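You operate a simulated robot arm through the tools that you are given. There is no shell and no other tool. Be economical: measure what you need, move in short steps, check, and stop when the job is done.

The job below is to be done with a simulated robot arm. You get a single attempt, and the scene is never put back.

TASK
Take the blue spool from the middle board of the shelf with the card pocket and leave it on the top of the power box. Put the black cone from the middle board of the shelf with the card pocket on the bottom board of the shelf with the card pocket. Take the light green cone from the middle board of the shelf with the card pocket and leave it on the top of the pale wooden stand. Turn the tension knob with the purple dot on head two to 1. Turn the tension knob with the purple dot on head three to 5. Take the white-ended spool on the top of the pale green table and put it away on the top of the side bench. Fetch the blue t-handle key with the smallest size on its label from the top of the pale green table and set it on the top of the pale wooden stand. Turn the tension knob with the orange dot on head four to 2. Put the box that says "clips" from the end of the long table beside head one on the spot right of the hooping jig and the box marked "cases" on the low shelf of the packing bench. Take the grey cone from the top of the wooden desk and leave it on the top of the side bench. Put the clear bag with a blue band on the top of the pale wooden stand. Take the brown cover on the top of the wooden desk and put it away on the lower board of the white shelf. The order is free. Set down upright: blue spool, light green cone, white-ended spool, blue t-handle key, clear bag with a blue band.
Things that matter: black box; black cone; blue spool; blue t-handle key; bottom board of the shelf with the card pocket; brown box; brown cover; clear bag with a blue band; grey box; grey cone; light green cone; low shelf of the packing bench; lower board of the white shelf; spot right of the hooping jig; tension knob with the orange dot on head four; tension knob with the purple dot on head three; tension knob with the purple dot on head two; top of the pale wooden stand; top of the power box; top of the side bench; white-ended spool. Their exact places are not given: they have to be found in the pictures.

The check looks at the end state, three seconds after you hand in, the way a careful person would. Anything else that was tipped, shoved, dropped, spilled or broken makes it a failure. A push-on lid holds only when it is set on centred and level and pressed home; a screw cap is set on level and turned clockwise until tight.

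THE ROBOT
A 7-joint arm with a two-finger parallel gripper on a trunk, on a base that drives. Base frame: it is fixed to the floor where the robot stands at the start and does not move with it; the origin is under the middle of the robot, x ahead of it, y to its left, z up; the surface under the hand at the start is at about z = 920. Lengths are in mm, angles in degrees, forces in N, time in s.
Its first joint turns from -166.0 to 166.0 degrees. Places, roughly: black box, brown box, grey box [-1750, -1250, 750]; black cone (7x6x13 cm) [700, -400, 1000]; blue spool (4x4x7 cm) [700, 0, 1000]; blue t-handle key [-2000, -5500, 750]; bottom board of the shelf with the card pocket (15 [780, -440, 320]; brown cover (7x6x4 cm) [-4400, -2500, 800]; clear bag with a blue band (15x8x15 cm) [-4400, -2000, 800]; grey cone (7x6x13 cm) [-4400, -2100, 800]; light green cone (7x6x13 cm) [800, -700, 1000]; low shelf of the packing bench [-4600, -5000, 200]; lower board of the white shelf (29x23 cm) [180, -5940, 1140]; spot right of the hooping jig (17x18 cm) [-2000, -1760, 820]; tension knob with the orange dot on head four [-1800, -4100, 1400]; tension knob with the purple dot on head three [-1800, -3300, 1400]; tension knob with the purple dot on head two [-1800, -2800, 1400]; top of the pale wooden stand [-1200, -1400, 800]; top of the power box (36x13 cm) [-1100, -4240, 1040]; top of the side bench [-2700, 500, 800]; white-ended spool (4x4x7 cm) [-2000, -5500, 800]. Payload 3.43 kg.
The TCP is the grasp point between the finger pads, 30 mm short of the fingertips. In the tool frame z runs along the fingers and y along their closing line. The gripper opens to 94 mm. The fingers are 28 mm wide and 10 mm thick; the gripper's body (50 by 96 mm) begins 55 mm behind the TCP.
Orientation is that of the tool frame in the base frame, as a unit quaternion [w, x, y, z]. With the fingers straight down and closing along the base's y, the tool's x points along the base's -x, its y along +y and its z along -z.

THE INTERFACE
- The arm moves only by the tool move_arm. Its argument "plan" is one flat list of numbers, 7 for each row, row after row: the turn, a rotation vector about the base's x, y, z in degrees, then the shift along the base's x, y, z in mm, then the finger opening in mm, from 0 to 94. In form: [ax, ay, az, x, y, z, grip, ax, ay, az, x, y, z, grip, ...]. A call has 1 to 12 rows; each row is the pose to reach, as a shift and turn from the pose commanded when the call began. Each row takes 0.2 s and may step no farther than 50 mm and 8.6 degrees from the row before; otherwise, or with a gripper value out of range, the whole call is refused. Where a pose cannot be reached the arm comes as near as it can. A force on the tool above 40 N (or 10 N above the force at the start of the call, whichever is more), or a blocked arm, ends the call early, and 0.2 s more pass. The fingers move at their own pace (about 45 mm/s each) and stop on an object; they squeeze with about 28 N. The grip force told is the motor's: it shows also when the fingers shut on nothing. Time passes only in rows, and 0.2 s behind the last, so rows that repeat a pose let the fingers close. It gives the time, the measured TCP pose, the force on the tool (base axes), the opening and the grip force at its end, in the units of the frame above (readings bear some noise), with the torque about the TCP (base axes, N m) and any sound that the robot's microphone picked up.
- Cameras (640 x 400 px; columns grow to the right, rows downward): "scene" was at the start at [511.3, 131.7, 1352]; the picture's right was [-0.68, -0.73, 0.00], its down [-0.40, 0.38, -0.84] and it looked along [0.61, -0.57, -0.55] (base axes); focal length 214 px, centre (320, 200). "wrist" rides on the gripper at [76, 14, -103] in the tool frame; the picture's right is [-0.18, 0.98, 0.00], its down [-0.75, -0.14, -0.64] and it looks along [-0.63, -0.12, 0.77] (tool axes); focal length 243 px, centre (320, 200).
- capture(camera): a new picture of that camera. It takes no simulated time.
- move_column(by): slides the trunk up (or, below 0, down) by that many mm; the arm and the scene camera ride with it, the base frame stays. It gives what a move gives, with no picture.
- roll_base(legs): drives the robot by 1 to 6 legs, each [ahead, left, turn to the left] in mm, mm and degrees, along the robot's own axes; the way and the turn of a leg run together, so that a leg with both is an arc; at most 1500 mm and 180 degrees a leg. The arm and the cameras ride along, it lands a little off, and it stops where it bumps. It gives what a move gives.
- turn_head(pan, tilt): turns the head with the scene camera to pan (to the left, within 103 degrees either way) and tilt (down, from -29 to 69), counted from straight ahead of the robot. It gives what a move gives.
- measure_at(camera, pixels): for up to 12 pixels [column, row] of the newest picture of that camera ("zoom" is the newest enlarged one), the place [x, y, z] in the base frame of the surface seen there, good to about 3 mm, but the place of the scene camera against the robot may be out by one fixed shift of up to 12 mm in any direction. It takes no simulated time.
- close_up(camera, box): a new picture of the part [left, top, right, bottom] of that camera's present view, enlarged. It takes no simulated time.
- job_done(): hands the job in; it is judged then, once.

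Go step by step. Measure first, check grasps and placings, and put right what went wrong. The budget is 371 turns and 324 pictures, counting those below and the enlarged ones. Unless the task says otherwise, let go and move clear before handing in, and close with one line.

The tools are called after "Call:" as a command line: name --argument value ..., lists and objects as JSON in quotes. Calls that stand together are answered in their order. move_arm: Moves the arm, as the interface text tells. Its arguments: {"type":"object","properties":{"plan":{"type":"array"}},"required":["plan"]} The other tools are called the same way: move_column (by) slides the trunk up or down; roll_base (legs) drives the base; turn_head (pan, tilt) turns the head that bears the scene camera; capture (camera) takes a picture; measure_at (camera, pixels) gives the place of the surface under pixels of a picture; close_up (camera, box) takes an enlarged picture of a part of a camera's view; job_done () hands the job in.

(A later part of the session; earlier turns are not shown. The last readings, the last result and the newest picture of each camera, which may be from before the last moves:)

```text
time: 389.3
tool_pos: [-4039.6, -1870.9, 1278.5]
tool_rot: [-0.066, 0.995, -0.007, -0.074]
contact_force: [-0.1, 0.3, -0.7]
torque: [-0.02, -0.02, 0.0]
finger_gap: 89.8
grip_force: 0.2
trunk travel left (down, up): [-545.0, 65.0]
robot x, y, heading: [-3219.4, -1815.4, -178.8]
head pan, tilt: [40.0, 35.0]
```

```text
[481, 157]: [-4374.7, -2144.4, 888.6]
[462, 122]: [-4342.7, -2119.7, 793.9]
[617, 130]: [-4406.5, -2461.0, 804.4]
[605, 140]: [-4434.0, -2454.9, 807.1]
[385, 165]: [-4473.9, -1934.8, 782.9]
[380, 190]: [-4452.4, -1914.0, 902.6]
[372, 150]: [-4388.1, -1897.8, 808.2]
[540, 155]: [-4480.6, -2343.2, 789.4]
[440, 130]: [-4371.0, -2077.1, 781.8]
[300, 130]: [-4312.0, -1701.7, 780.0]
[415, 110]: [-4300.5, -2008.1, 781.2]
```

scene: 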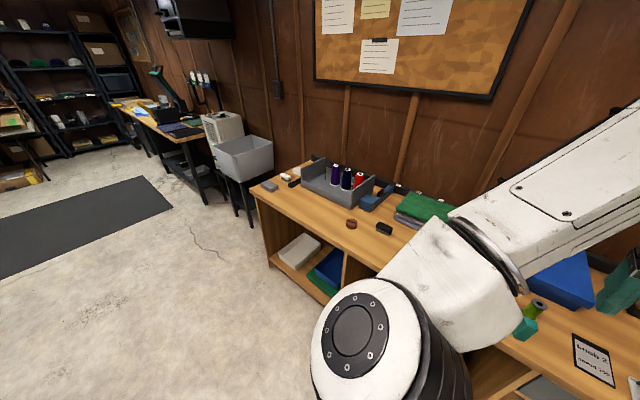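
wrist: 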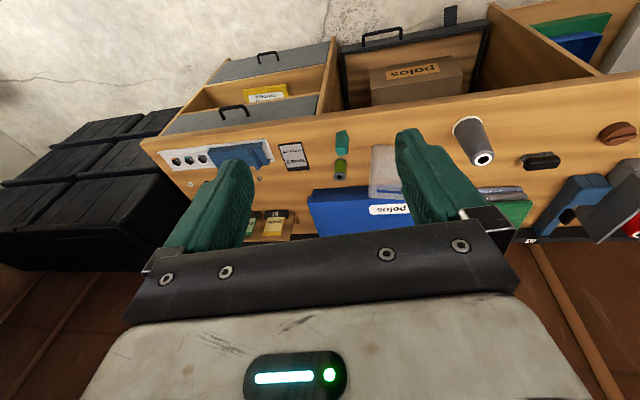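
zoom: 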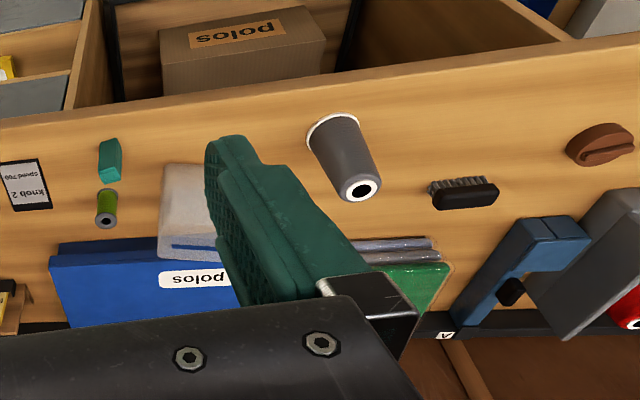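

Grey cone stands near (-4372,-2140), desk z=780. I straighten the hand, drive closer and lower.

Call:
move_arm --plan '[-3.9, -4.2, 0, 0, 0, 0, 90, -7.7, -8.4, 0, 0, 0, 0, 90, -7.7, -8.4, 0, 0, 0, 0, 90]'

Call:
roll_base --legs '[[290, 265, -1]]'

Call:
move_column --by -220

Call:
capture --camera "wrist"

Call:
turn_head --pan 0 --tilt 45

Call:
capture --camera "scene"

```text
time: 390.1
tool_pos: [-4039.8, -1868.1, 1272.0]
tool_rot: [-0.004, 1.0, -0.008, 0.005]
contact_force: [0.0, 0.4, -0.1]
torque: [-0.06, -0.03, 0.02]
finger_gap: 90.0
grip_force: 0.0
trunk travel left (down, up): [-545.0, 65.0]
robot x, y, heading: [-3226.4, -1819.1, -178.9]
head pan, tilt: [40.0, 35.0]
```

```text
time: 392.6
tool_pos: [-4327.8, -2121.6, 1273.8]
tool_rot: [-0.003, 1.0, -0.019, 0.003]
contact_force: [-1.1, -0.4, 0.7]
torque: [-0.02, 0.01, 0.04]
finger_gap: 89.9
grip_force: 0.1
trunk travel left (down, up): [-545.0, 65.0]
robot x, y, heading: [-3508.8, -2087.8, -179.9]
head pan, tilt: [40.0, 35.0]
```

```text
time: 394.9
tool_pos: [-4327.2, -2122.5, 1053.6]
tool_rot: [-0.003, 1.0, -0.019, 0.004]
contact_force: [0.1, -0.4, 0.5]
torque: [0.01, -0.05, -0.01]
finger_gap: 89.9
grip_force: 0.0
trunk travel left (down, up): [-325.0, 285.0]
robot x, y, heading: [-3509.2, -2087.5, -179.9]
head pan, tilt: [40.0, 35.0]
```

```text
193 pictures are left
```

wrist: 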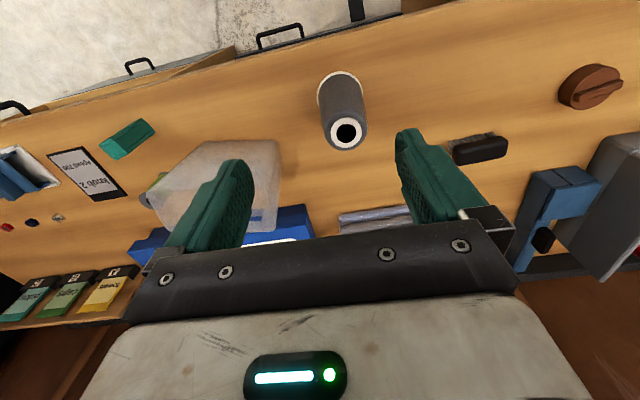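

```text
time: 396.0
tool_pos: [-4327.5, -2121.3, 1053.3]
tool_rot: [-0.004, 1.0, -0.019, 0.004]
contact_force: [0.4, -0.3, -0.1]
torque: [-0.02, 0.02, 0.03]
finger_gap: 90.0
grip_force: 0.1
trunk travel left (down, up): [-325.0, 285.0]
robot x, y, heading: [-3509.4, -2088.6, -179.8]
head pan, tilt: [0.0, 45.0]
```

```text
192 pictures are left
```

scene: 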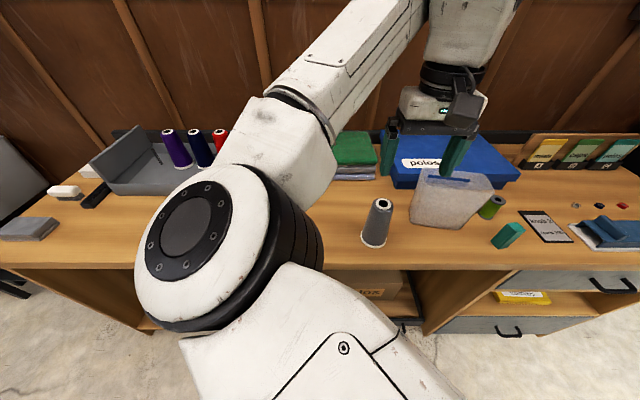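

Call:
measure_at --camera "wrist" --pixels '[[332, 132], [361, 132], [347, 120], [347, 146], [340, 76], [230, 150], [260, 215], [275, 160], [190, 150], [240, 190]]'

```text
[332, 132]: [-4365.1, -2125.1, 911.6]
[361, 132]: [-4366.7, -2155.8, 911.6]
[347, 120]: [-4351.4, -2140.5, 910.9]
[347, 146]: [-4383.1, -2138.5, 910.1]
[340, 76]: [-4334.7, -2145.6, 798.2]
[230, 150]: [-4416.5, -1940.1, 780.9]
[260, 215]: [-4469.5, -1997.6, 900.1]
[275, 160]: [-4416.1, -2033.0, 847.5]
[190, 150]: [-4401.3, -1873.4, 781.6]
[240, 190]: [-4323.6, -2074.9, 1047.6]
```

Cone axis (-4367,-2140), top 911. I centre, descend to 866, close, lift.

Call:
move_arm --plan '[0, 0, 0, -40, -18, 0, 90, 0, 0, 0, -40, -18, -45, 90, 0, 0, 0, -40, -18, -90, 90, 0, 0, 0, -40, -18, -135, 90, 0, 0, 0, -40, -18, -172, 90, 0, 0, 0, -40, -18, -187, 90, 0, 0, 0, -40, -18, -187, 20, 0, 0, 0, -40, -18, -187, 20, 0, 0, 0, -40, -18, -187, 20, 0, 0, 0, -40, -18, -187, 20, 0, 0, 0, -40, -18, -150, 20]'

Call:
capture --camera "wrist"

```text
time: 398.4
tool_pos: [-4367.5, -2139.2, 902.6]
tool_rot: [-0.002, 1.0, -0.018, 0.004]
contact_force: [0.4, -0.6, -2.4]
torque: [0.0, -0.04, -0.04]
finger_gap: 58.5
grip_force: 27.4
trunk travel left (down, up): [-325.0, 285.0]
robot x, y, heading: [-3513.2, -2083.8, -180.3]
head pan, tilt: [0.0, 45.0]
```

```text
191 pictures are left
```

wrist: 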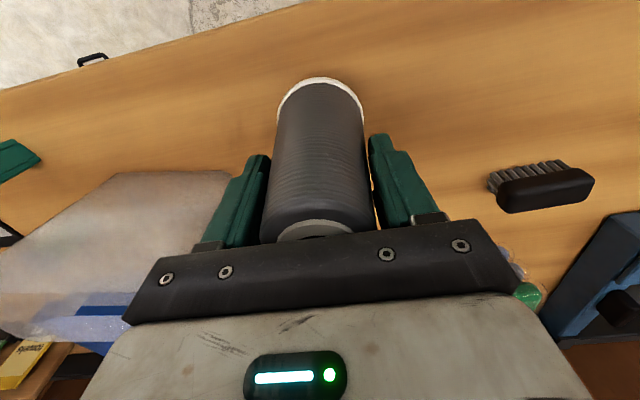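

Held. I raise, back off, turn to face the side bench (+y) and drive there.

Call:
move_column --by 280

Call:
roll_base --legs '[[-350, 0, 0], [0, 0, -90], [1300, 0, 0], [0, -430, 0]]'

Call:
turn_head --pan 0 --tilt 30

Call:
capture --camera "scene"

Call:
capture --camera "wrist"

```text
time: 401.2
tool_pos: [-4368.0, -2138.9, 1183.2]
tool_rot: [-0.002, 1.0, -0.018, 0.003]
contact_force: [-0.2, -0.1, -2.0]
torque: [0.0, -0.02, 0.02]
finger_gap: 58.4
grip_force: 27.7
trunk travel left (down, up): [-605.0, 5.0]
robot x, y, heading: [-3512.9, -2085.7, -180.2]
head pan, tilt: [0.0, 45.0]
```

```text
time: 415.7
tool_pos: [-2747.8, 69.2, 1183.2]
tool_rot: [-0.001, -0.687, 0.727, -0.005]
contact_force: [-0.9, -0.4, -1.9]
torque: [-0.02, 0.04, 0.0]
finger_gap: 58.5
grip_force: 28.0
trunk travel left (down, up): [-605.0, 5.0]
robot x, y, heading: [-2714.9, -791.0, 88.7]
head pan, tilt: [0.0, 45.0]
```

```text
time: 416.5
tool_pos: [-2747.1, 70.2, 1183.4]
tool_rot: [-0.001, -0.687, 0.727, -0.005]
contact_force: [-0.2, -0.8, -1.3]
torque: [-0.03, 0.02, 0.0]
finger_gap: 58.2
grip_force: 27.8
trunk travel left (down, up): [-605.0, 5.0]
robot x, y, heading: [-2709.7, -790.3, 88.8]
head pan, tilt: [0.0, 30.0]
```

```text
190 pictures are left
```

scene: 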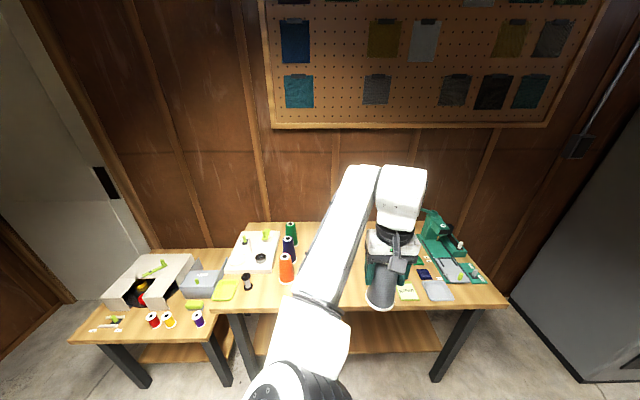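

```text
189 pictures are left
```

wrist: 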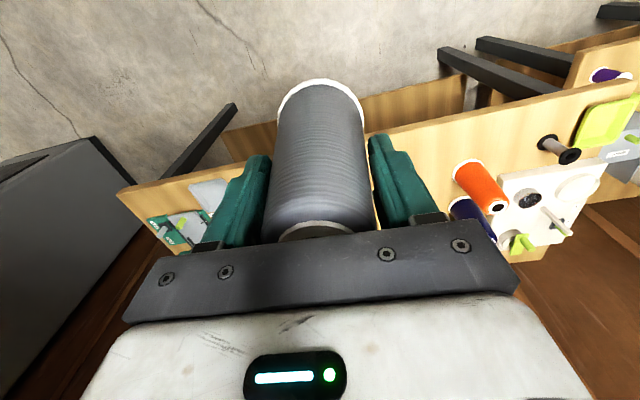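

I measure bench tops and free space.

Call:
measure_at --camera "scene" --pixels '[[450, 295], [255, 295], [430, 250], [310, 255], [380, 320], [287, 275], [180, 295], [435, 290], [425, 272], [405, 292], [330, 240], [490, 300]]'

Call:
measure_at --camera "wrist" --pixels '[[400, 150], [150, 190], [430, 190], [210, 195], [410, 200]]'

```text
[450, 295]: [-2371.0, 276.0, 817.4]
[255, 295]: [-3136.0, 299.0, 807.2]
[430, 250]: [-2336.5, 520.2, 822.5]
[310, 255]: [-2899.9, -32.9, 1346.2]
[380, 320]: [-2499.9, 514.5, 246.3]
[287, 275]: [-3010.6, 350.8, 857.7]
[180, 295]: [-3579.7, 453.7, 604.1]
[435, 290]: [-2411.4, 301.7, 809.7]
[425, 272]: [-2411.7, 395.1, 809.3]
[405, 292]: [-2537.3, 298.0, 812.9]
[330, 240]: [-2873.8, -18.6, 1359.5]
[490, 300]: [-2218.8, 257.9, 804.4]
```

```text
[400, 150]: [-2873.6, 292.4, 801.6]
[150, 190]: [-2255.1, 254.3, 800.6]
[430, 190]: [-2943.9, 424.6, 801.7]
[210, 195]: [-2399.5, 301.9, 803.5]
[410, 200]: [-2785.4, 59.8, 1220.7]
```

Bench top z≈800, free around (-2740,380). I drive ahead 310 and lower the trunk.

Call:
roll_base --legs '[[310, 0, 0]]'

Call:
move_column --by -275

Call:
capture --camera "wrist"

Call:
capture --camera "scene"

```text
time: 418.6
tool_pos: [-2741.8, 381.1, 1183.1]
tool_rot: [-0.001, -0.687, 0.727, -0.004]
contact_force: [1.1, -0.3, -1.0]
torque: [0.01, 0.0, -0.01]
finger_gap: 58.4
grip_force: 28.0
trunk travel left (down, up): [-605.0, 5.0]
robot x, y, heading: [-2706.1, -474.2, 89.0]
head pan, tilt: [0.0, 30.0]
```

```text
time: 421.4
tool_pos: [-2740.6, 381.9, 908.2]
tool_rot: [0.0, -0.687, 0.727, -0.005]
contact_force: [0.0, -1.6, -1.7]
torque: [0.0, 0.01, -0.02]
finger_gap: 58.4
grip_force: 28.1
trunk travel left (down, up): [-330.0, 280.0]
robot x, y, heading: [-2705.7, -476.5, 88.5]
head pan, tilt: [0.0, 30.0]
```

```text
188 pictures are left
```

wrist: 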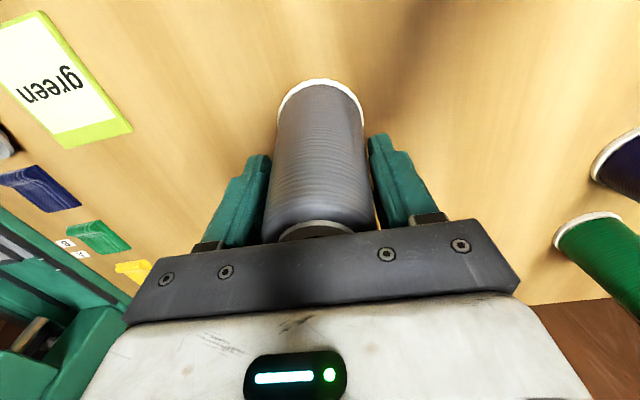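

```text
187 pictures are left
```

scene: 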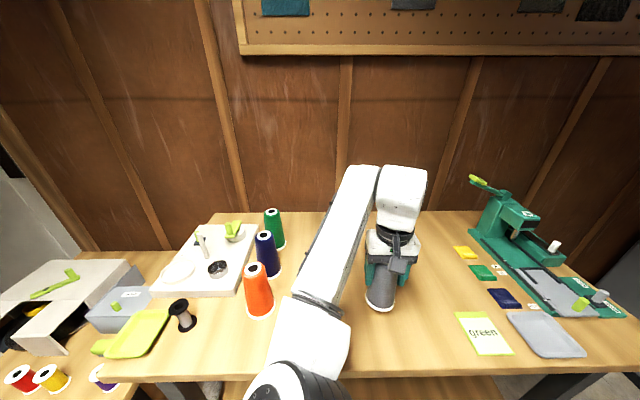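

Call:
move_arm --plan '[0, 0, 0, 0, 0, -12, 20, 0, 0, 0, 0, 0, -17, 20, 0, 0, 0, 0, 0, -19, 20, 0, 0, 0, 0, 0, -21, 20, 0, 0, 0, 0, 0, -22, 20]'

```text
time: 422.6
tool_pos: [-2741.0, 380.8, 886.7]
tool_rot: [-0.001, -0.687, 0.727, -0.004]
contact_force: [0.0, -0.2, 0.3]
torque: [-0.03, 0.09, 0.02]
finger_gap: 58.5
grip_force: 27.9
trunk travel left (down, up): [-330.0, 280.0]
robot x, y, heading: [-2706.9, -474.9, 88.9]
head pan, tilt: [0.0, 30.0]
```

Just touching (force went from -1.7 to +0.3). One more mm, then release and rise.

Call:
move_arm --plan '[0, 0, 0, 0, 0, -1.5, 20, 0, 0, 0, 0, 0, -1, 75, 0, 0, 0, 0, 0, -1, 90, 0, 0, 0, 0, 0, -1, 90, 0, 0, 0, 0, 0, 40, 90, 0, 0, 0, 0, 0, 80, 90, 0, 0, 0, 0, 0, 110, 90]'

Call:
move_column --by 200

Call:
capture --camera "wrist"

```text
time: 424.1
tool_pos: [-2739.6, 380.8, 995.5]
tool_rot: [-0.001, -0.687, 0.727, -0.005]
contact_force: [0.5, 0.3, -0.4]
torque: [0.03, -0.01, 0.01]
finger_gap: 89.9
grip_force: 0.1
trunk travel left (down, up): [-330.0, 280.0]
robot x, y, heading: [-2711.6, -479.1, 88.7]
head pan, tilt: [0.0, 30.0]
```

```text
time: 426.3
tool_pos: [-2740.5, 381.4, 1194.5]
tool_rot: [-0.001, -0.686, 0.727, -0.004]
contact_force: [-0.6, 0.3, -0.9]
torque: [0.02, 0.0, -0.04]
finger_gap: 90.2
grip_force: 0.0
trunk travel left (down, up): [-530.0, 80.0]
robot x, y, heading: [-2708.5, -478.5, 88.9]
head pan, tilt: [0.0, 30.0]
```

```text
186 pictures are left
```

wrist: 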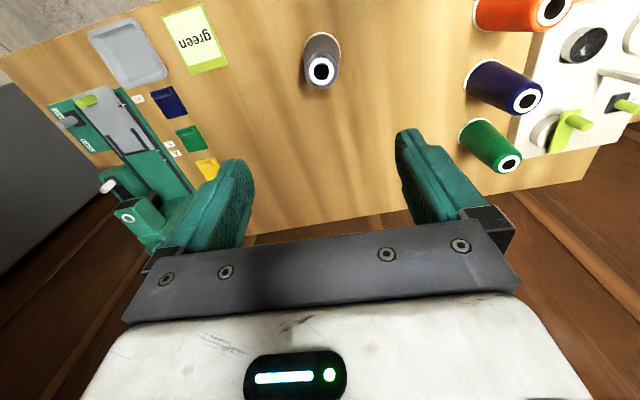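

Grey cone placed upright. I go back to the desk for the clear bag.

Call:
roll_base --legs '[[-300, 450, 0], [-1180, 0, 0], [0, 0, 91]]'

Call:
turn_head --pan 0 --tilt 40

Call:
capture --camera "scene"

Call:
capture --camera "wrist"

```text
time: 438.9
tool_pos: [-4042.3, -2006.2, 1196.1]
tool_rot: [-0.002, 1.0, -0.016, 0.005]
contact_force: [0.0, 0.7, -1.2]
torque: [0.01, 0.01, 0.01]
finger_gap: 89.9
grip_force: 0.1
trunk travel left (down, up): [-530.0, 80.0]
robot x, y, heading: [-3182.4, -1946.3, -179.5]
head pan, tilt: [0.0, 30.0]
```

```text
time: 439.6
tool_pos: [-4043.0, -2005.1, 1195.5]
tool_rot: [-0.002, 1.0, -0.016, 0.003]
contact_force: [-0.2, 0.5, 0.1]
torque: [-0.03, 0.0, -0.01]
finger_gap: 90.0
grip_force: 0.0
trunk travel left (down, up): [-530.0, 80.0]
robot x, y, heading: [-3182.9, -1948.0, -179.3]
head pan, tilt: [0.0, 40.0]
```

```text
185 pictures are left
```

scene: 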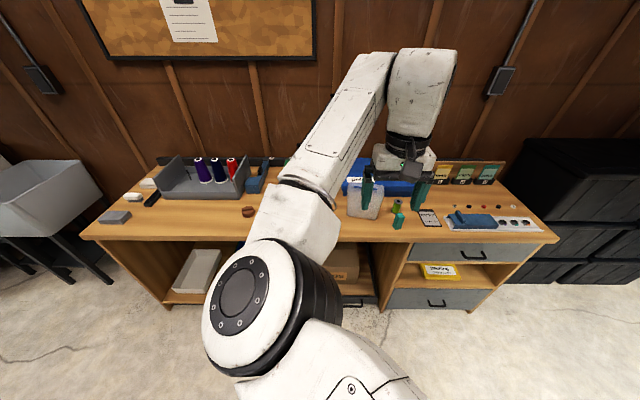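

```text
184 pictures are left
```

wrist: 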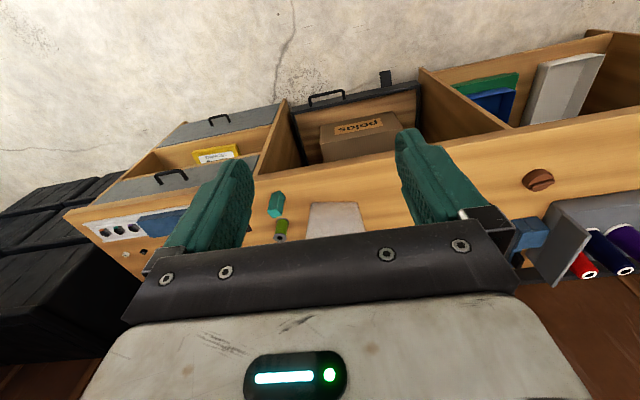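

Call:
roll_base --legs '[[290, -40, 0]]'

Call:
capture --camera "wrist"

Call:
capture --camera "scene"

Call:
close_up --camera "scene" --box '[320, 130, 500, 270]'

```text
time: 441.6
tool_pos: [-4334.4, -1968.7, 1195.4]
tool_rot: [-0.002, 1.0, -0.015, 0.004]
contact_force: [-0.2, -0.6, -0.4]
torque: [-0.02, 0.01, 0.0]
finger_gap: 90.2
grip_force: 0.0
trunk travel left (down, up): [-530.0, 80.0]
robot x, y, heading: [-3475.6, -1911.9, -179.8]
head pan, tilt: [0.0, 40.0]
```

```text
183 pictures are left
```

wrist: 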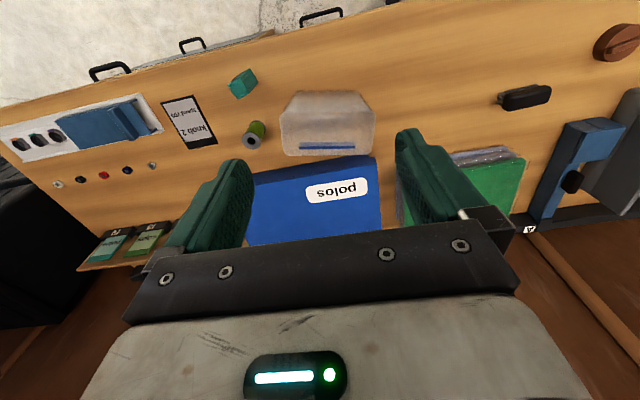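

```text
182 pictures are left
```

scene: 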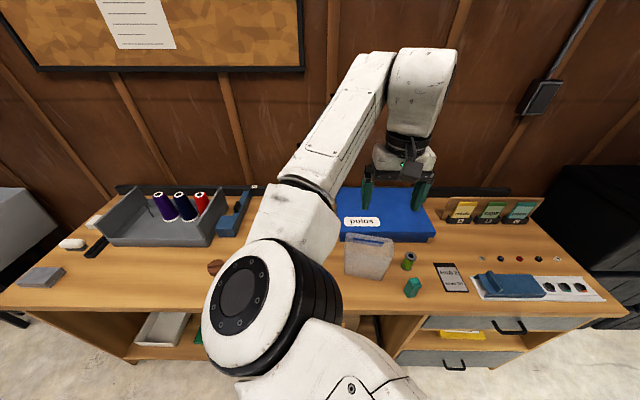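

```text
2.86 times, centred on (410, 200) of scene
```

zoom: 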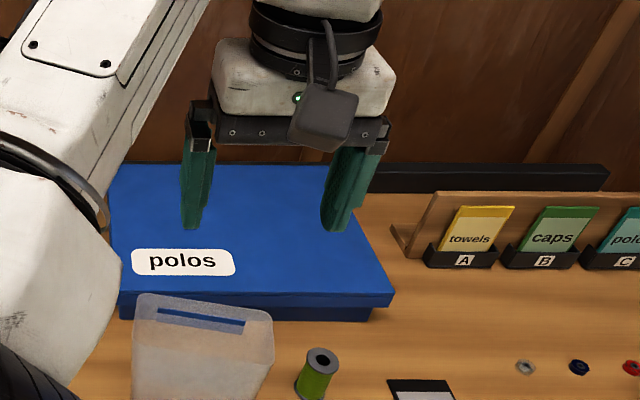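

The bag shows at wrist (328,125) with its blue band on the far upper side. I zoom and measure.

Call:
close_up --camera "wrist" --box '[260, 70, 400, 170]'

Call:
measure_at --camera "wrist" --pixels '[[300, 92], [350, 94], [283, 110], [373, 115], [286, 152], [370, 152], [330, 147], [330, 120], [330, 95], [330, 154], [300, 147], [360, 147]]'

Call:
measure_at --camera "scene" --pixels '[[347, 236], [392, 240], [347, 272], [385, 278], [368, 238], [370, 255], [350, 245], [390, 250]]'

```text
4.00 times, centred on (330, 120) of wrist
```

zoom: 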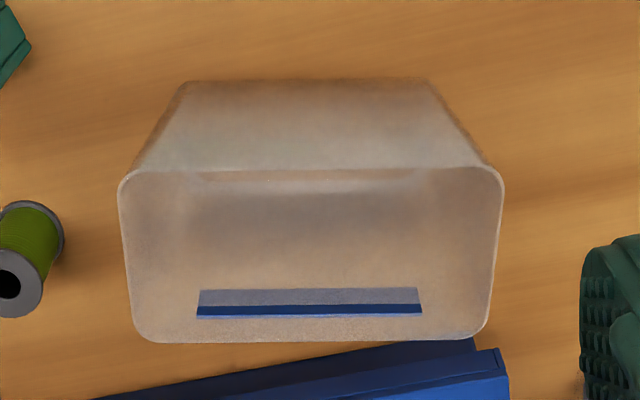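

```text
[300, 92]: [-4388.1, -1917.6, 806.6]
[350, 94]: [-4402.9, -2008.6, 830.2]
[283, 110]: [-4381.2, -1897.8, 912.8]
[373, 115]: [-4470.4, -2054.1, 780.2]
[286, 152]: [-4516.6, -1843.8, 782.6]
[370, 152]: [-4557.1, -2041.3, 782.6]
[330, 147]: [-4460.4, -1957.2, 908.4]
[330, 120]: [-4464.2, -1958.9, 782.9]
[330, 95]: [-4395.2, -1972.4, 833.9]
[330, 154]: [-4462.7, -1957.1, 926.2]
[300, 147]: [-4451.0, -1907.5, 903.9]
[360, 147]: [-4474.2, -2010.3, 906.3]
```

```text
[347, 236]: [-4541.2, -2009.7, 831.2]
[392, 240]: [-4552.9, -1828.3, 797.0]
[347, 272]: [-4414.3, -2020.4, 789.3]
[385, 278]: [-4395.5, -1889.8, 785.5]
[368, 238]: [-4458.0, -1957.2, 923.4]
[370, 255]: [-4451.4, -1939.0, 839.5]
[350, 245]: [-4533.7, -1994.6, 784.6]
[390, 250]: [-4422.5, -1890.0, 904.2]
```

The open bag is ~150×80 mm, rim z≈927, centre ≈(-4423,-1966), rotated ~12°. I check the blue "polos" box behind it for finger room.

Call:
measure_at --camera "zoom" --pixels '[[320, 385], [480, 365], [400, 350], [420, 370], [560, 250], [310, 325], [205, 298], [415, 298], [490, 178], [130, 178], [310, 170], [310, 338]]'

```text
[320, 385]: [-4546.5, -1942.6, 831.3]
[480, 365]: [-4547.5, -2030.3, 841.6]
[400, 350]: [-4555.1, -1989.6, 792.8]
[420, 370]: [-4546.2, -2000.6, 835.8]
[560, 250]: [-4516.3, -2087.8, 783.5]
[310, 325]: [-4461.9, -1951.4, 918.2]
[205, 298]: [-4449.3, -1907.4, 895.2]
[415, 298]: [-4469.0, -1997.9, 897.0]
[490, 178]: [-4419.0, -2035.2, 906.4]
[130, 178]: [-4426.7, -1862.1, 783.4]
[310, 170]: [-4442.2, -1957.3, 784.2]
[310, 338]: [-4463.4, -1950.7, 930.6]
```

There's room. I turn the hand +76° so it closes across the bag's 80 mm side, centred at (-4427,-1958).

Call:
move_arm --plan '[0, 0, 8.4, -9, 1, 0, 94, 0, 0, 16.8, -18, 2, 0, 94, 0, 0, 25.2, -27, 3, 0, 94, 0, 0, 33.6, -36, 4, 0, 94, 0, 0, 42, -45, 5, 0, 94, 0, 0, 50.4, -55, 6, 0, 94, 0, 0, 58.8, -65, 8, 0, 94, 0, 0, 67.2, -80, 9, 0, 94, 0, 0, 75.7, -93, 11, 0, 94, 0, 0, 75.7, -93, 11, 0, 94]'

Call:
move_column --by -150

Call:
capture --camera "wrist"

```text
time: 443.9
tool_pos: [-4428.2, -1957.4, 1194.3]
tool_rot: [-0.004, 0.797, 0.604, 0.002]
contact_force: [-0.4, -0.7, 0.7]
torque: [0.0, 0.01, -0.01]
finger_gap: 93.9
grip_force: 0.0
trunk travel left (down, up): [-530.0, 80.0]
robot x, y, heading: [-3476.7, -1910.1, -179.7]
head pan, tilt: [0.0, 40.0]
```

```text
time: 445.6
tool_pos: [-4426.9, -1958.1, 1045.3]
tool_rot: [-0.005, 0.798, 0.602, 0.001]
contact_force: [1.0, -0.7, 0.3]
torque: [-0.01, 0.01, -0.02]
finger_gap: 94.2
grip_force: 0.0
trunk travel left (down, up): [-380.0, 230.0]
robot x, y, heading: [-3480.5, -1908.1, -179.5]
head pan, tilt: [0.0, 40.0]
```

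```text
179 pictures are left
```

wrist: 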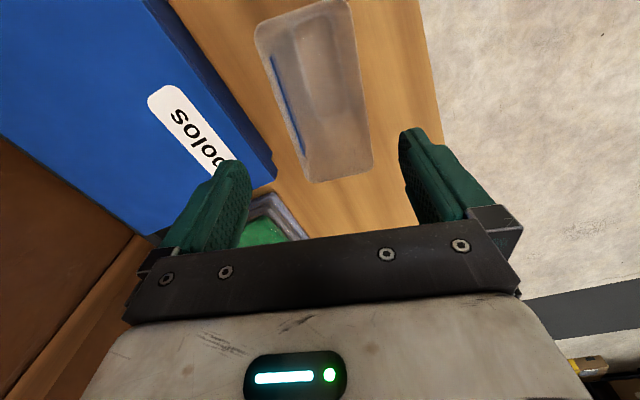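

Call:
close_up --camera "wrist" --box '[240, 0, 390, 190]'

Call:
measure_at --camera "wrist" --pixels '[[258, 30], [308, 176], [351, 10], [371, 165], [290, 120], [362, 90], [340, 180], [300, 10], [360, 60], [282, 90]]'

```text
2.11 times, centred on (315, 95) of wrist
```

zoom: 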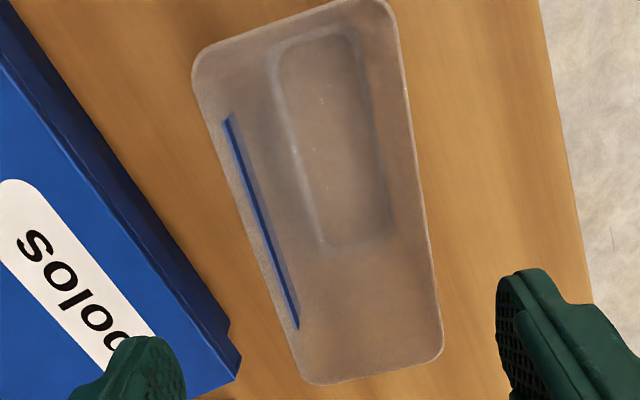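

```text
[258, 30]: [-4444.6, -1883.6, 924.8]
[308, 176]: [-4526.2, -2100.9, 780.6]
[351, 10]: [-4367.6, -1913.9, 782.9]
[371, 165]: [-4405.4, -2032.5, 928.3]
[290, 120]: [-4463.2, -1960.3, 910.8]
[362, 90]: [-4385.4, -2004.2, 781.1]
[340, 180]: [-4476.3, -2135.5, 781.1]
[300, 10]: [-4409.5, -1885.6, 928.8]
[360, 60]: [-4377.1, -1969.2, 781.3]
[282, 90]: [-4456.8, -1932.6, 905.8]
```

Refined bag centre (-4421,-1956), width ~75. I correct slightly, descend with fingers straddling, and close gently.

Call:
move_arm --plan '[0, 0, 3, 6, 2, -30, 94, 0, 0, 3, 6, 2, -70, 94, 0, 0, 3, 6, 2, -105, 94, 0, 0, 3, 6, 2, -140, 94]'

Call:
capture --camera "wrist"

```text
time: 446.6
tool_pos: [-4423.4, -1957.1, 906.4]
tool_rot: [-0.004, 0.782, 0.623, 0.001]
contact_force: [0.2, -0.7, -0.3]
torque: [-0.02, -0.01, -0.04]
finger_gap: 93.7
grip_force: 0.1
trunk travel left (down, up): [-380.0, 230.0]
robot x, y, heading: [-3479.8, -1907.9, -179.6]
head pan, tilt: [0.0, 40.0]
```

```text
177 pictures are left
```

wrist: 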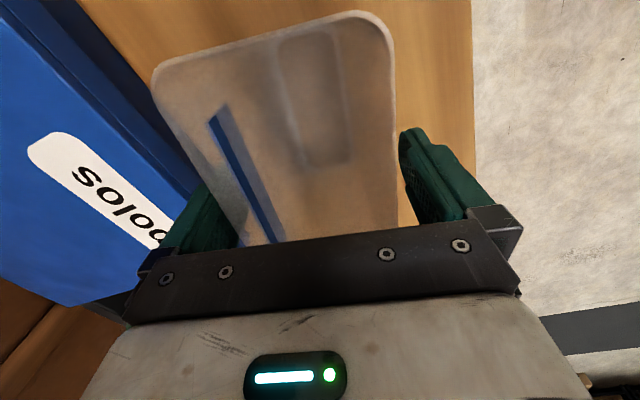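

Straddled. Close and lift 30 mm.

Call:
move_arm --plan '[0, 0, 0, 0, 0, 0, 50, 0, 0, 0, 0, 0, 0, 50, 0, 0, 0, 0, 0, 0, 50, 0, 0, 0, 0, 0, 0, 50, 0, 0, 0, 0, 0, 20, 50, 0, 0, 0, 0, 0, 40, 50]'

Call:
capture --camera "wrist"

```text
time: 448.0
tool_pos: [-4422.5, -1956.4, 945.0]
tool_rot: [-0.004, 0.783, 0.623, 0.001]
contact_force: [-0.2, 1.1, 0.5]
torque: [-0.02, -0.01, 0.01]
finger_gap: 78.5
grip_force: 27.7
trunk travel left (down, up): [-380.0, 230.0]
robot x, y, heading: [-3476.4, -1912.4, -179.5]
head pan, tilt: [0.0, 40.0]
```

```text
176 pictures are left
```

wrist: 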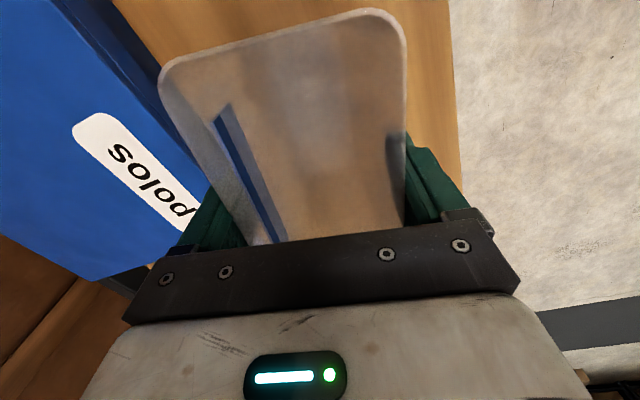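

Held (78.5 mm). I raise the trunk and take it round by the north passage to the stand.

Call:
move_column --by 225

Call:
roll_base --legs '[[-370, 0, 0], [0, 0, -90], [1000, 0, 0], [0, 0, -90], [0, 640, 0]]'

Call:
turn_head --pan 0 --tilt 25

Call:
capture --camera "scene"

```text
time: 450.4
tool_pos: [-4422.8, -1956.5, 1170.2]
tool_rot: [-0.004, 0.782, 0.623, 0.002]
contact_force: [-0.5, -0.3, -0.3]
torque: [0.0, 0.02, 0.02]
finger_gap: 78.1
grip_force: 28.1
trunk travel left (down, up): [-605.0, 5.0]
robot x, y, heading: [-3475.3, -1910.7, -179.6]
head pan, tilt: [0.0, 40.0]
```

```text
time: 468.3
tool_pos: [-2201.3, -186.9, 1170.2]
tool_rot: [-0.001, -0.633, 0.774, -0.004]
contact_force: [1.0, -0.7, 0.0]
torque: [0.02, -0.01, 0.02]
finger_gap: 78.6
grip_force: 28.6
trunk travel left (down, up): [-605.0, 5.0]
robot x, y, heading: [-3145.0, -258.9, 2.2]
head pan, tilt: [0.0, 40.0]
```

```text
time: 469.1
tool_pos: [-2201.7, -187.8, 1170.5]
tool_rot: [-0.001, -0.632, 0.775, -0.004]
contact_force: [-0.7, 0.2, 1.1]
torque: [0.02, 0.0, 0.0]
finger_gap: 78.1
grip_force: 27.5
trunk travel left (down, up): [-605.0, 5.0]
robot x, y, heading: [-3145.1, -257.6, 1.9]
head pan, tilt: [0.0, 25.0]
```

```text
175 pictures are left
```

scene: 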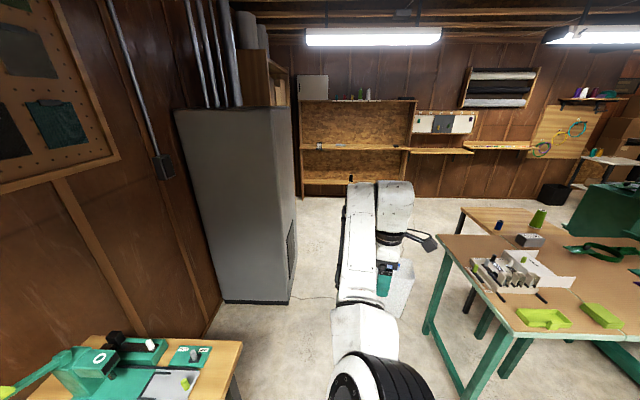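

Passage clear. I go through to x≈-1080 and turn to face the stand (-y).

Call:
roll_base --legs '[[0, 0, -2], [1500, 0, 0], [560, 0, 0], [0, 0, -90]]'

Call:
turn_head --pan 0 --tilt 40

Call:
capture --camera "scene"

Call:
capture --camera "wrist"

```text
time: 483.6
tool_pos: [-1032.6, -1216.8, 1170.4]
tool_rot: [-0.004, 0.12, 0.993, -0.002]
contact_force: [-0.5, 0.2, 0.1]
torque: [0.01, -0.01, 0.0]
finger_gap: 78.2
grip_force: 28.1
trunk travel left (down, up): [-605.0, 5.0]
robot x, y, heading: [-1067.6, -272.0, -90.2]
head pan, tilt: [0.0, 25.0]
```

```text
time: 484.4
tool_pos: [-1034.2, -1216.6, 1169.2]
tool_rot: [-0.003, 0.118, 0.993, -0.002]
contact_force: [1.0, 0.3, 0.2]
torque: [0.0, 0.02, 0.01]
finger_gap: 78.4
grip_force: 28.2
trunk travel left (down, up): [-605.0, 5.0]
robot x, y, heading: [-1062.3, -272.8, -90.4]
head pan, tilt: [0.0, 40.0]
```

```text
174 pictures are left
```

scene: 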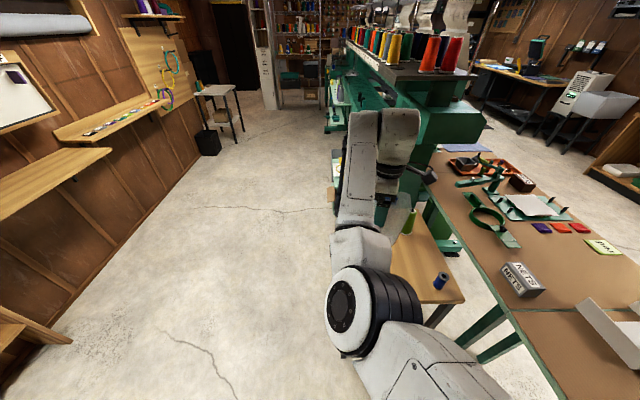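

```text
173 pictures are left
```

wrist: 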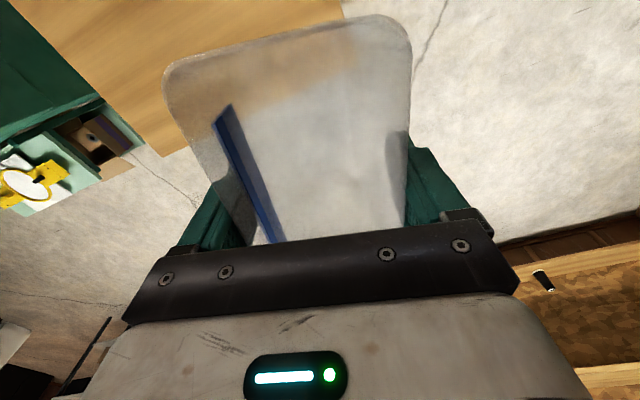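

I shift the bag by arm to x≈-1120 and move ahead 85, then lower over the stand.

Call:
move_arm --plan '[0, 0, 0, -45, 0, 0, 50, 0, 0, 0, -88, 0, 0, 50]'

Call:
roll_base --legs '[[85, 0, 0]]'

Call:
move_column --by -255

Call:
capture --camera "wrist"

Call:
capture --camera "scene"

```text
time: 485.0
tool_pos: [-1121.1, -1216.5, 1168.3]
tool_rot: [-0.004, 0.119, 0.993, -0.002]
contact_force: [0.4, -0.2, 0.2]
torque: [0.0, 0.04, -0.03]
finger_gap: 78.1
grip_force: 28.1
trunk travel left (down, up): [-605.0, 5.0]
robot x, y, heading: [-1064.1, -272.0, -90.3]
head pan, tilt: [0.0, 40.0]
```

```text
time: 486.1
tool_pos: [-1121.6, -1302.4, 1169.7]
tool_rot: [-0.003, 0.121, 0.993, -0.001]
contact_force: [-0.4, 0.0, 0.7]
torque: [-0.02, 0.03, 0.01]
finger_gap: 78.3
grip_force: 28.0
trunk travel left (down, up): [-605.0, 5.0]
robot x, y, heading: [-1064.2, -357.7, -90.2]
head pan, tilt: [0.0, 40.0]
```

```text
time: 488.7
tool_pos: [-1121.0, -1301.5, 914.7]
tool_rot: [-0.004, 0.121, 0.993, -0.002]
contact_force: [-0.4, 0.0, -1.4]
torque: [-0.05, -0.03, -0.01]
finger_gap: 78.1
grip_force: 28.0
trunk travel left (down, up): [-350.0, 260.0]
robot x, y, heading: [-1066.0, -354.6, -90.3]
head pan, tilt: [0.0, 40.0]
```

```text
172 pictures are left
```

wrist: 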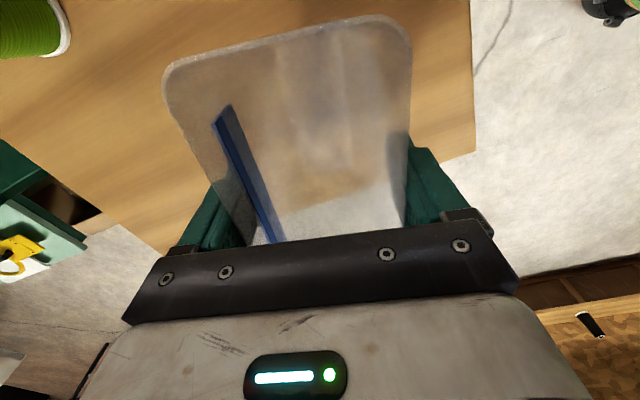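

```text
171 pictures are left
```

scene: 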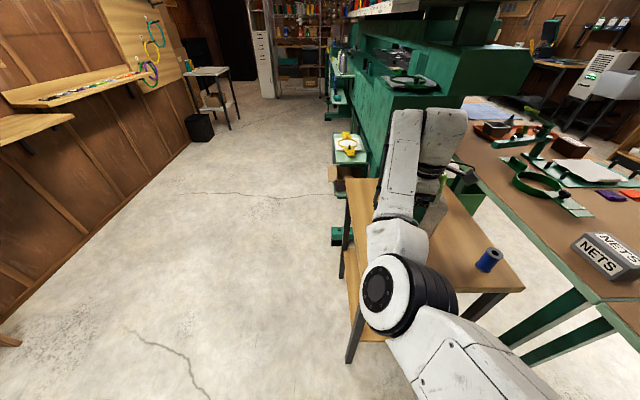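

I verify the stand's edge positions relative to the bag.

Call:
measure_at --camera "wrist" --pixels '[[440, 150], [465, 120], [465, 60], [150, 230], [130, 170], [100, 100], [440, 100]]'

```text
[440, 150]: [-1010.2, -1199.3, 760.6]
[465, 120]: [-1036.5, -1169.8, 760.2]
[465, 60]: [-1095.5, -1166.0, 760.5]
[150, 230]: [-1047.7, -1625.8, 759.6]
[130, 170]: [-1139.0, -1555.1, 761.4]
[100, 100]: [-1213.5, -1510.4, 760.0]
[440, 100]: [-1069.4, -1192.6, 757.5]
```

Edge at x≈-1000, z=760. I shift 20 mm inward and lower to contact (~886).

Call:
move_arm --plan '[0, 0, 0, -20, 0, -15, 50, 0, 0, 0, -20, 0, -24, 50, 0, 0, 0, -20, 0, -27, 50, 0, 0, 0, -20, 0, -29, 50, 0, 0, 0, -20, 0, -30, 50]'

```text
time: 489.9
tool_pos: [-1142.9, -1302.3, 884.5]
tool_rot: [-0.004, 0.12, 0.993, -0.002]
contact_force: [-0.4, 0.2, 0.3]
torque: [0.06, 0.03, 0.01]
finger_gap: 78.1
grip_force: 28.3
trunk travel left (down, up): [-350.0, 260.0]
robot x, y, heading: [-1067.1, -353.7, -90.3]
head pan, tilt: [0.0, 40.0]
```

Call:
move_arm --plan '[0, 0, 0, 0, 0, -1, 50, 0, 0, 0, 0, 0, -2, 50]'

```text
time: 490.5
tool_pos: [-1142.7, -1300.8, 883.8]
tool_rot: [-0.004, 0.121, 0.993, -0.004]
contact_force: [-1.3, -0.7, 9.9]
torque: [0.22, -0.04, 0.02]
finger_gap: 78.5
grip_force: 27.7
trunk travel left (down, up): [-350.0, 260.0]
robot x, y, heading: [-1067.9, -354.7, -90.1]
head pan, tilt: [0.0, 40.0]
```

Contact (10 N). Open and rise.

Call:
move_arm --plan '[0, 0, 0, 0, 0, 1, 85, 0, 0, 0, 0, 0, 1, 94, 0, 0, 0, 0, 0, 1, 94, 0, 0, 0, 0, 0, 35, 94, 0, 0, 0, 0, 0, 75, 94, 0, 0, 0, 0, 0, 110, 94]'

Call:
move_column --by 150

Call:
capture --camera "wrist"

```text
time: 491.9
tool_pos: [-1141.5, -1301.3, 993.1]
tool_rot: [-0.004, 0.119, 0.993, -0.002]
contact_force: [0.5, 0.1, -0.5]
torque: [0.05, 0.0, 0.0]
finger_gap: 93.8
grip_force: 0.1
trunk travel left (down, up): [-350.0, 260.0]
robot x, y, heading: [-1061.8, -355.6, -90.4]
head pan, tilt: [0.0, 40.0]
```

```text
time: 493.6
tool_pos: [-1141.6, -1303.3, 1142.9]
tool_rot: [-0.004, 0.121, 0.993, -0.002]
contact_force: [0.1, 0.2, -0.2]
torque: [0.03, -0.02, -0.01]
finger_gap: 94.2
grip_force: 0.0
trunk travel left (down, up): [-500.0, 110.0]
robot x, y, heading: [-1067.8, -359.3, -90.3]
head pan, tilt: [0.0, 40.0]
```

```text
170 pictures are left
```

wrist: 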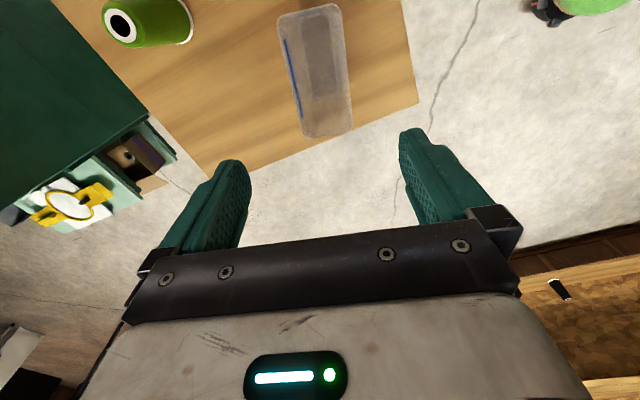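

The bag stands upright on the stand. I unwind the wrist and travel back west toward the pale green table.

Call:
move_arm --plan '[0, 0, -8.4, 0, 0, 0, 80, 0, 0, -16.8, 0, 0, 0, 80, 0, 0, -25.2, 0, 0, 0, 80, 0, 0, -33.6, 0, 0, 0, 80, 0, 0, -42, 0, 0, 0, 80, 0, 0, -50.4, 0, 0, 0, 80, 0, 0, -58.8, 0, 0, 0, 80, 0, 0, -67.2, 0, 0, 0, 80, 0, 0, -75.6, 0, 0, 0, 80]'

Call:
roll_base --legs '[[-95, 0, 0], [0, 0, -90], [1500, 0, 0], [560, 0, 0], [0, 0, 90], [1400, 0, 0]]'

Call:
roll_base --legs '[[1500, 0, 0], [1200, 0, 0]]'

Call:
turn_head --pan 45 --tilt 25

Call:
capture --camera "scene"

```text
time: 495.6
tool_pos: [-1143.0, -1302.1, 1143.8]
tool_rot: [-0.004, 0.704, 0.71, 0.001]
contact_force: [0.4, -0.1, 0.8]
torque: [0.0, 0.0, -0.01]
finger_gap: 79.8
grip_force: 0.1
trunk travel left (down, up): [-500.0, 110.0]
robot x, y, heading: [-1067.7, -357.8, -90.2]
head pan, tilt: [0.0, 40.0]
```

```text
time: 520.8
tool_pos: [-3182.0, -2617.4, 1143.6]
tool_rot: [-0.003, 0.699, 0.715, 0.001]
contact_force: [0.3, -0.2, -0.2]
torque: [0.02, -0.01, -0.01]
finger_gap: 79.8
grip_force: 0.1
trunk travel left (down, up): [-500.0, 110.0]
robot x, y, heading: [-3115.2, -1669.8, -89.5]
head pan, tilt: [0.0, 40.0]
```

```text
time: 533.9
tool_pos: [-3132.8, -5316.9, 1143.7]
tool_rot: [-0.004, 0.694, 0.72, 0.001]
contact_force: [0.0, -0.1, 0.0]
torque: [0.01, 0.0, 0.0]
finger_gap: 80.0
grip_force: 0.0
trunk travel left (down, up): [-500.0, 110.0]
robot x, y, heading: [-3080.4, -4370.1, -89.1]
head pan, tilt: [0.0, 40.0]
```

```text
time: 535.1
tool_pos: [-3132.1, -5316.1, 1142.4]
tool_rot: [-0.005, 0.694, 0.72, 0.0]
contact_force: [0.5, 0.1, -0.5]
torque: [0.0, 0.05, -0.04]
finger_gap: 80.1
grip_force: 0.1
trunk travel left (down, up): [-500.0, 110.0]
robot x, y, heading: [-3083.0, -4368.5, -88.5]
head pan, tilt: [45.0, 25.0]
```

```text
169 pictures are left
```

scene: 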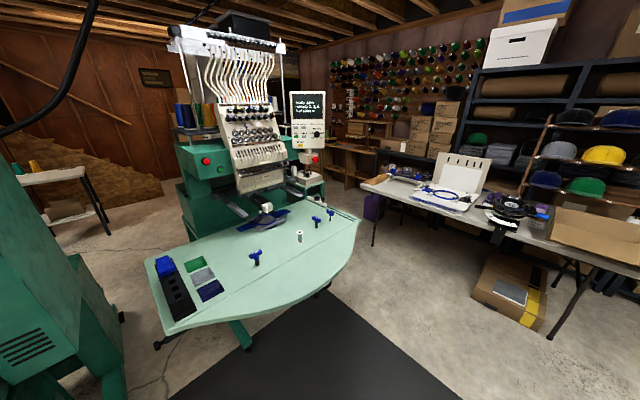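

The table holds a white spool (300,237) and three T-handle keys at (256,257), (317,220), (331,213). I zoom and measure.

Call:
close_up --camera "scene" --box '[240, 195, 350, 275]'

Call:
measure_at --camera "scene" --pixels '[[300, 237], [300, 245], [256, 252], [256, 264], [317, 217], [331, 212], [180, 290], [345, 230], [270, 285], [175, 325], [300, 265], [317, 228]]'

Call:
close_up --camera "scene" --box '[140, 240, 240, 330]'

```text
5.00 times, centred on (295, 235) of scene
```

zoom: 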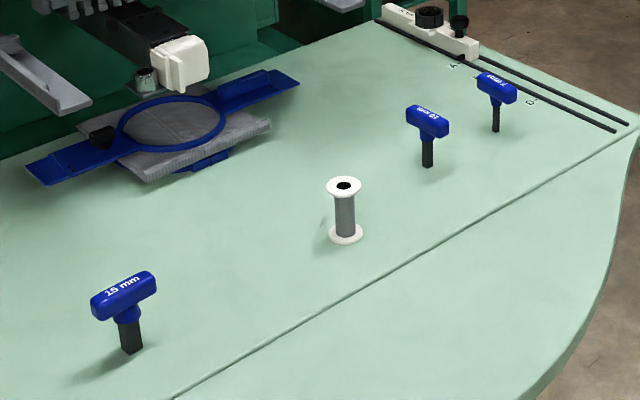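

```text
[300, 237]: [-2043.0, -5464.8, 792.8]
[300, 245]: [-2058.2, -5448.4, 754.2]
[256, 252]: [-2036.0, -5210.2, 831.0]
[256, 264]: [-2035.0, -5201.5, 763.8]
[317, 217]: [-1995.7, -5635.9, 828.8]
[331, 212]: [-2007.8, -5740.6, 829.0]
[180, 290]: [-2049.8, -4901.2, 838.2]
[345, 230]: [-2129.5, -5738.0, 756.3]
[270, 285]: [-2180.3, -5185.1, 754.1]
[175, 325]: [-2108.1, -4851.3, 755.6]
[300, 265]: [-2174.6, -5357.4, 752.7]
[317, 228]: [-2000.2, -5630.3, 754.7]
```

```text
4.44 times, centred on (190, 285) of scene
```

zoom: 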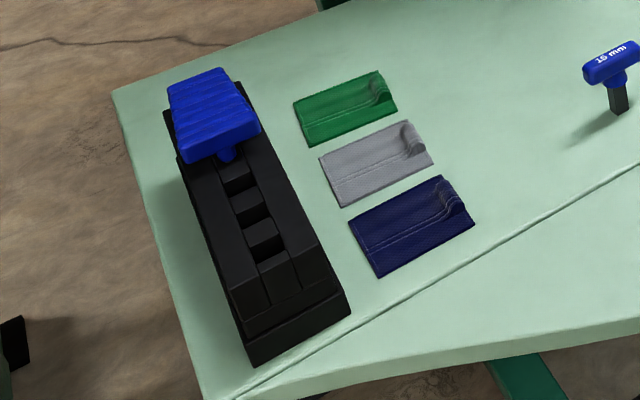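

Call:
close_up --camera "scene" --box '[308, 204, 340, 226]'

```text
16.00 times, centred on (324, 215) of scene
```

zoom: 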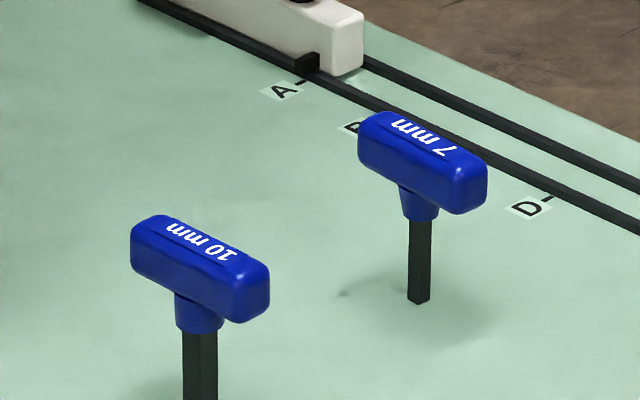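

The smallest is the 7 mm key at (-2008,-5740). The white-ended spool is at (-2045,-5465). I check the folding table's nearness before moving in.

Call:
measure_at --camera "scene" --pixels '[[372, 243], [362, 186], [450, 215], [500, 250], [552, 335], [340, 280], [480, 300]]'

Call:
roll_base --legs '[[0, 0, 88.5]]'

```text
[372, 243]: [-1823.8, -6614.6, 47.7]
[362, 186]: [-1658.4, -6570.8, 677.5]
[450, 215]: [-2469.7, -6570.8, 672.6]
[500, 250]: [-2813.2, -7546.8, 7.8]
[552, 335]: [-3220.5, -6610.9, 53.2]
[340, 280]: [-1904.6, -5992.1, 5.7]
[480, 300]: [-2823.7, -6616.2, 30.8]
```

```text
time: 539.2
tool_pos: [-2136.6, -4440.9, 1142.5]
tool_rot: [-0.003, -0.007, 1.0, -0.003]
contact_force: [-0.8, 0.3, 0.2]
torque: [0.02, 0.02, 0.04]
finger_gap: 80.0
grip_force: 0.1
trunk travel left (down, up): [-500.0, 110.0]
robot x, y, heading: [-3082.2, -4366.0, 0.0]
head pan, tilt: [45.0, 25.0]
```

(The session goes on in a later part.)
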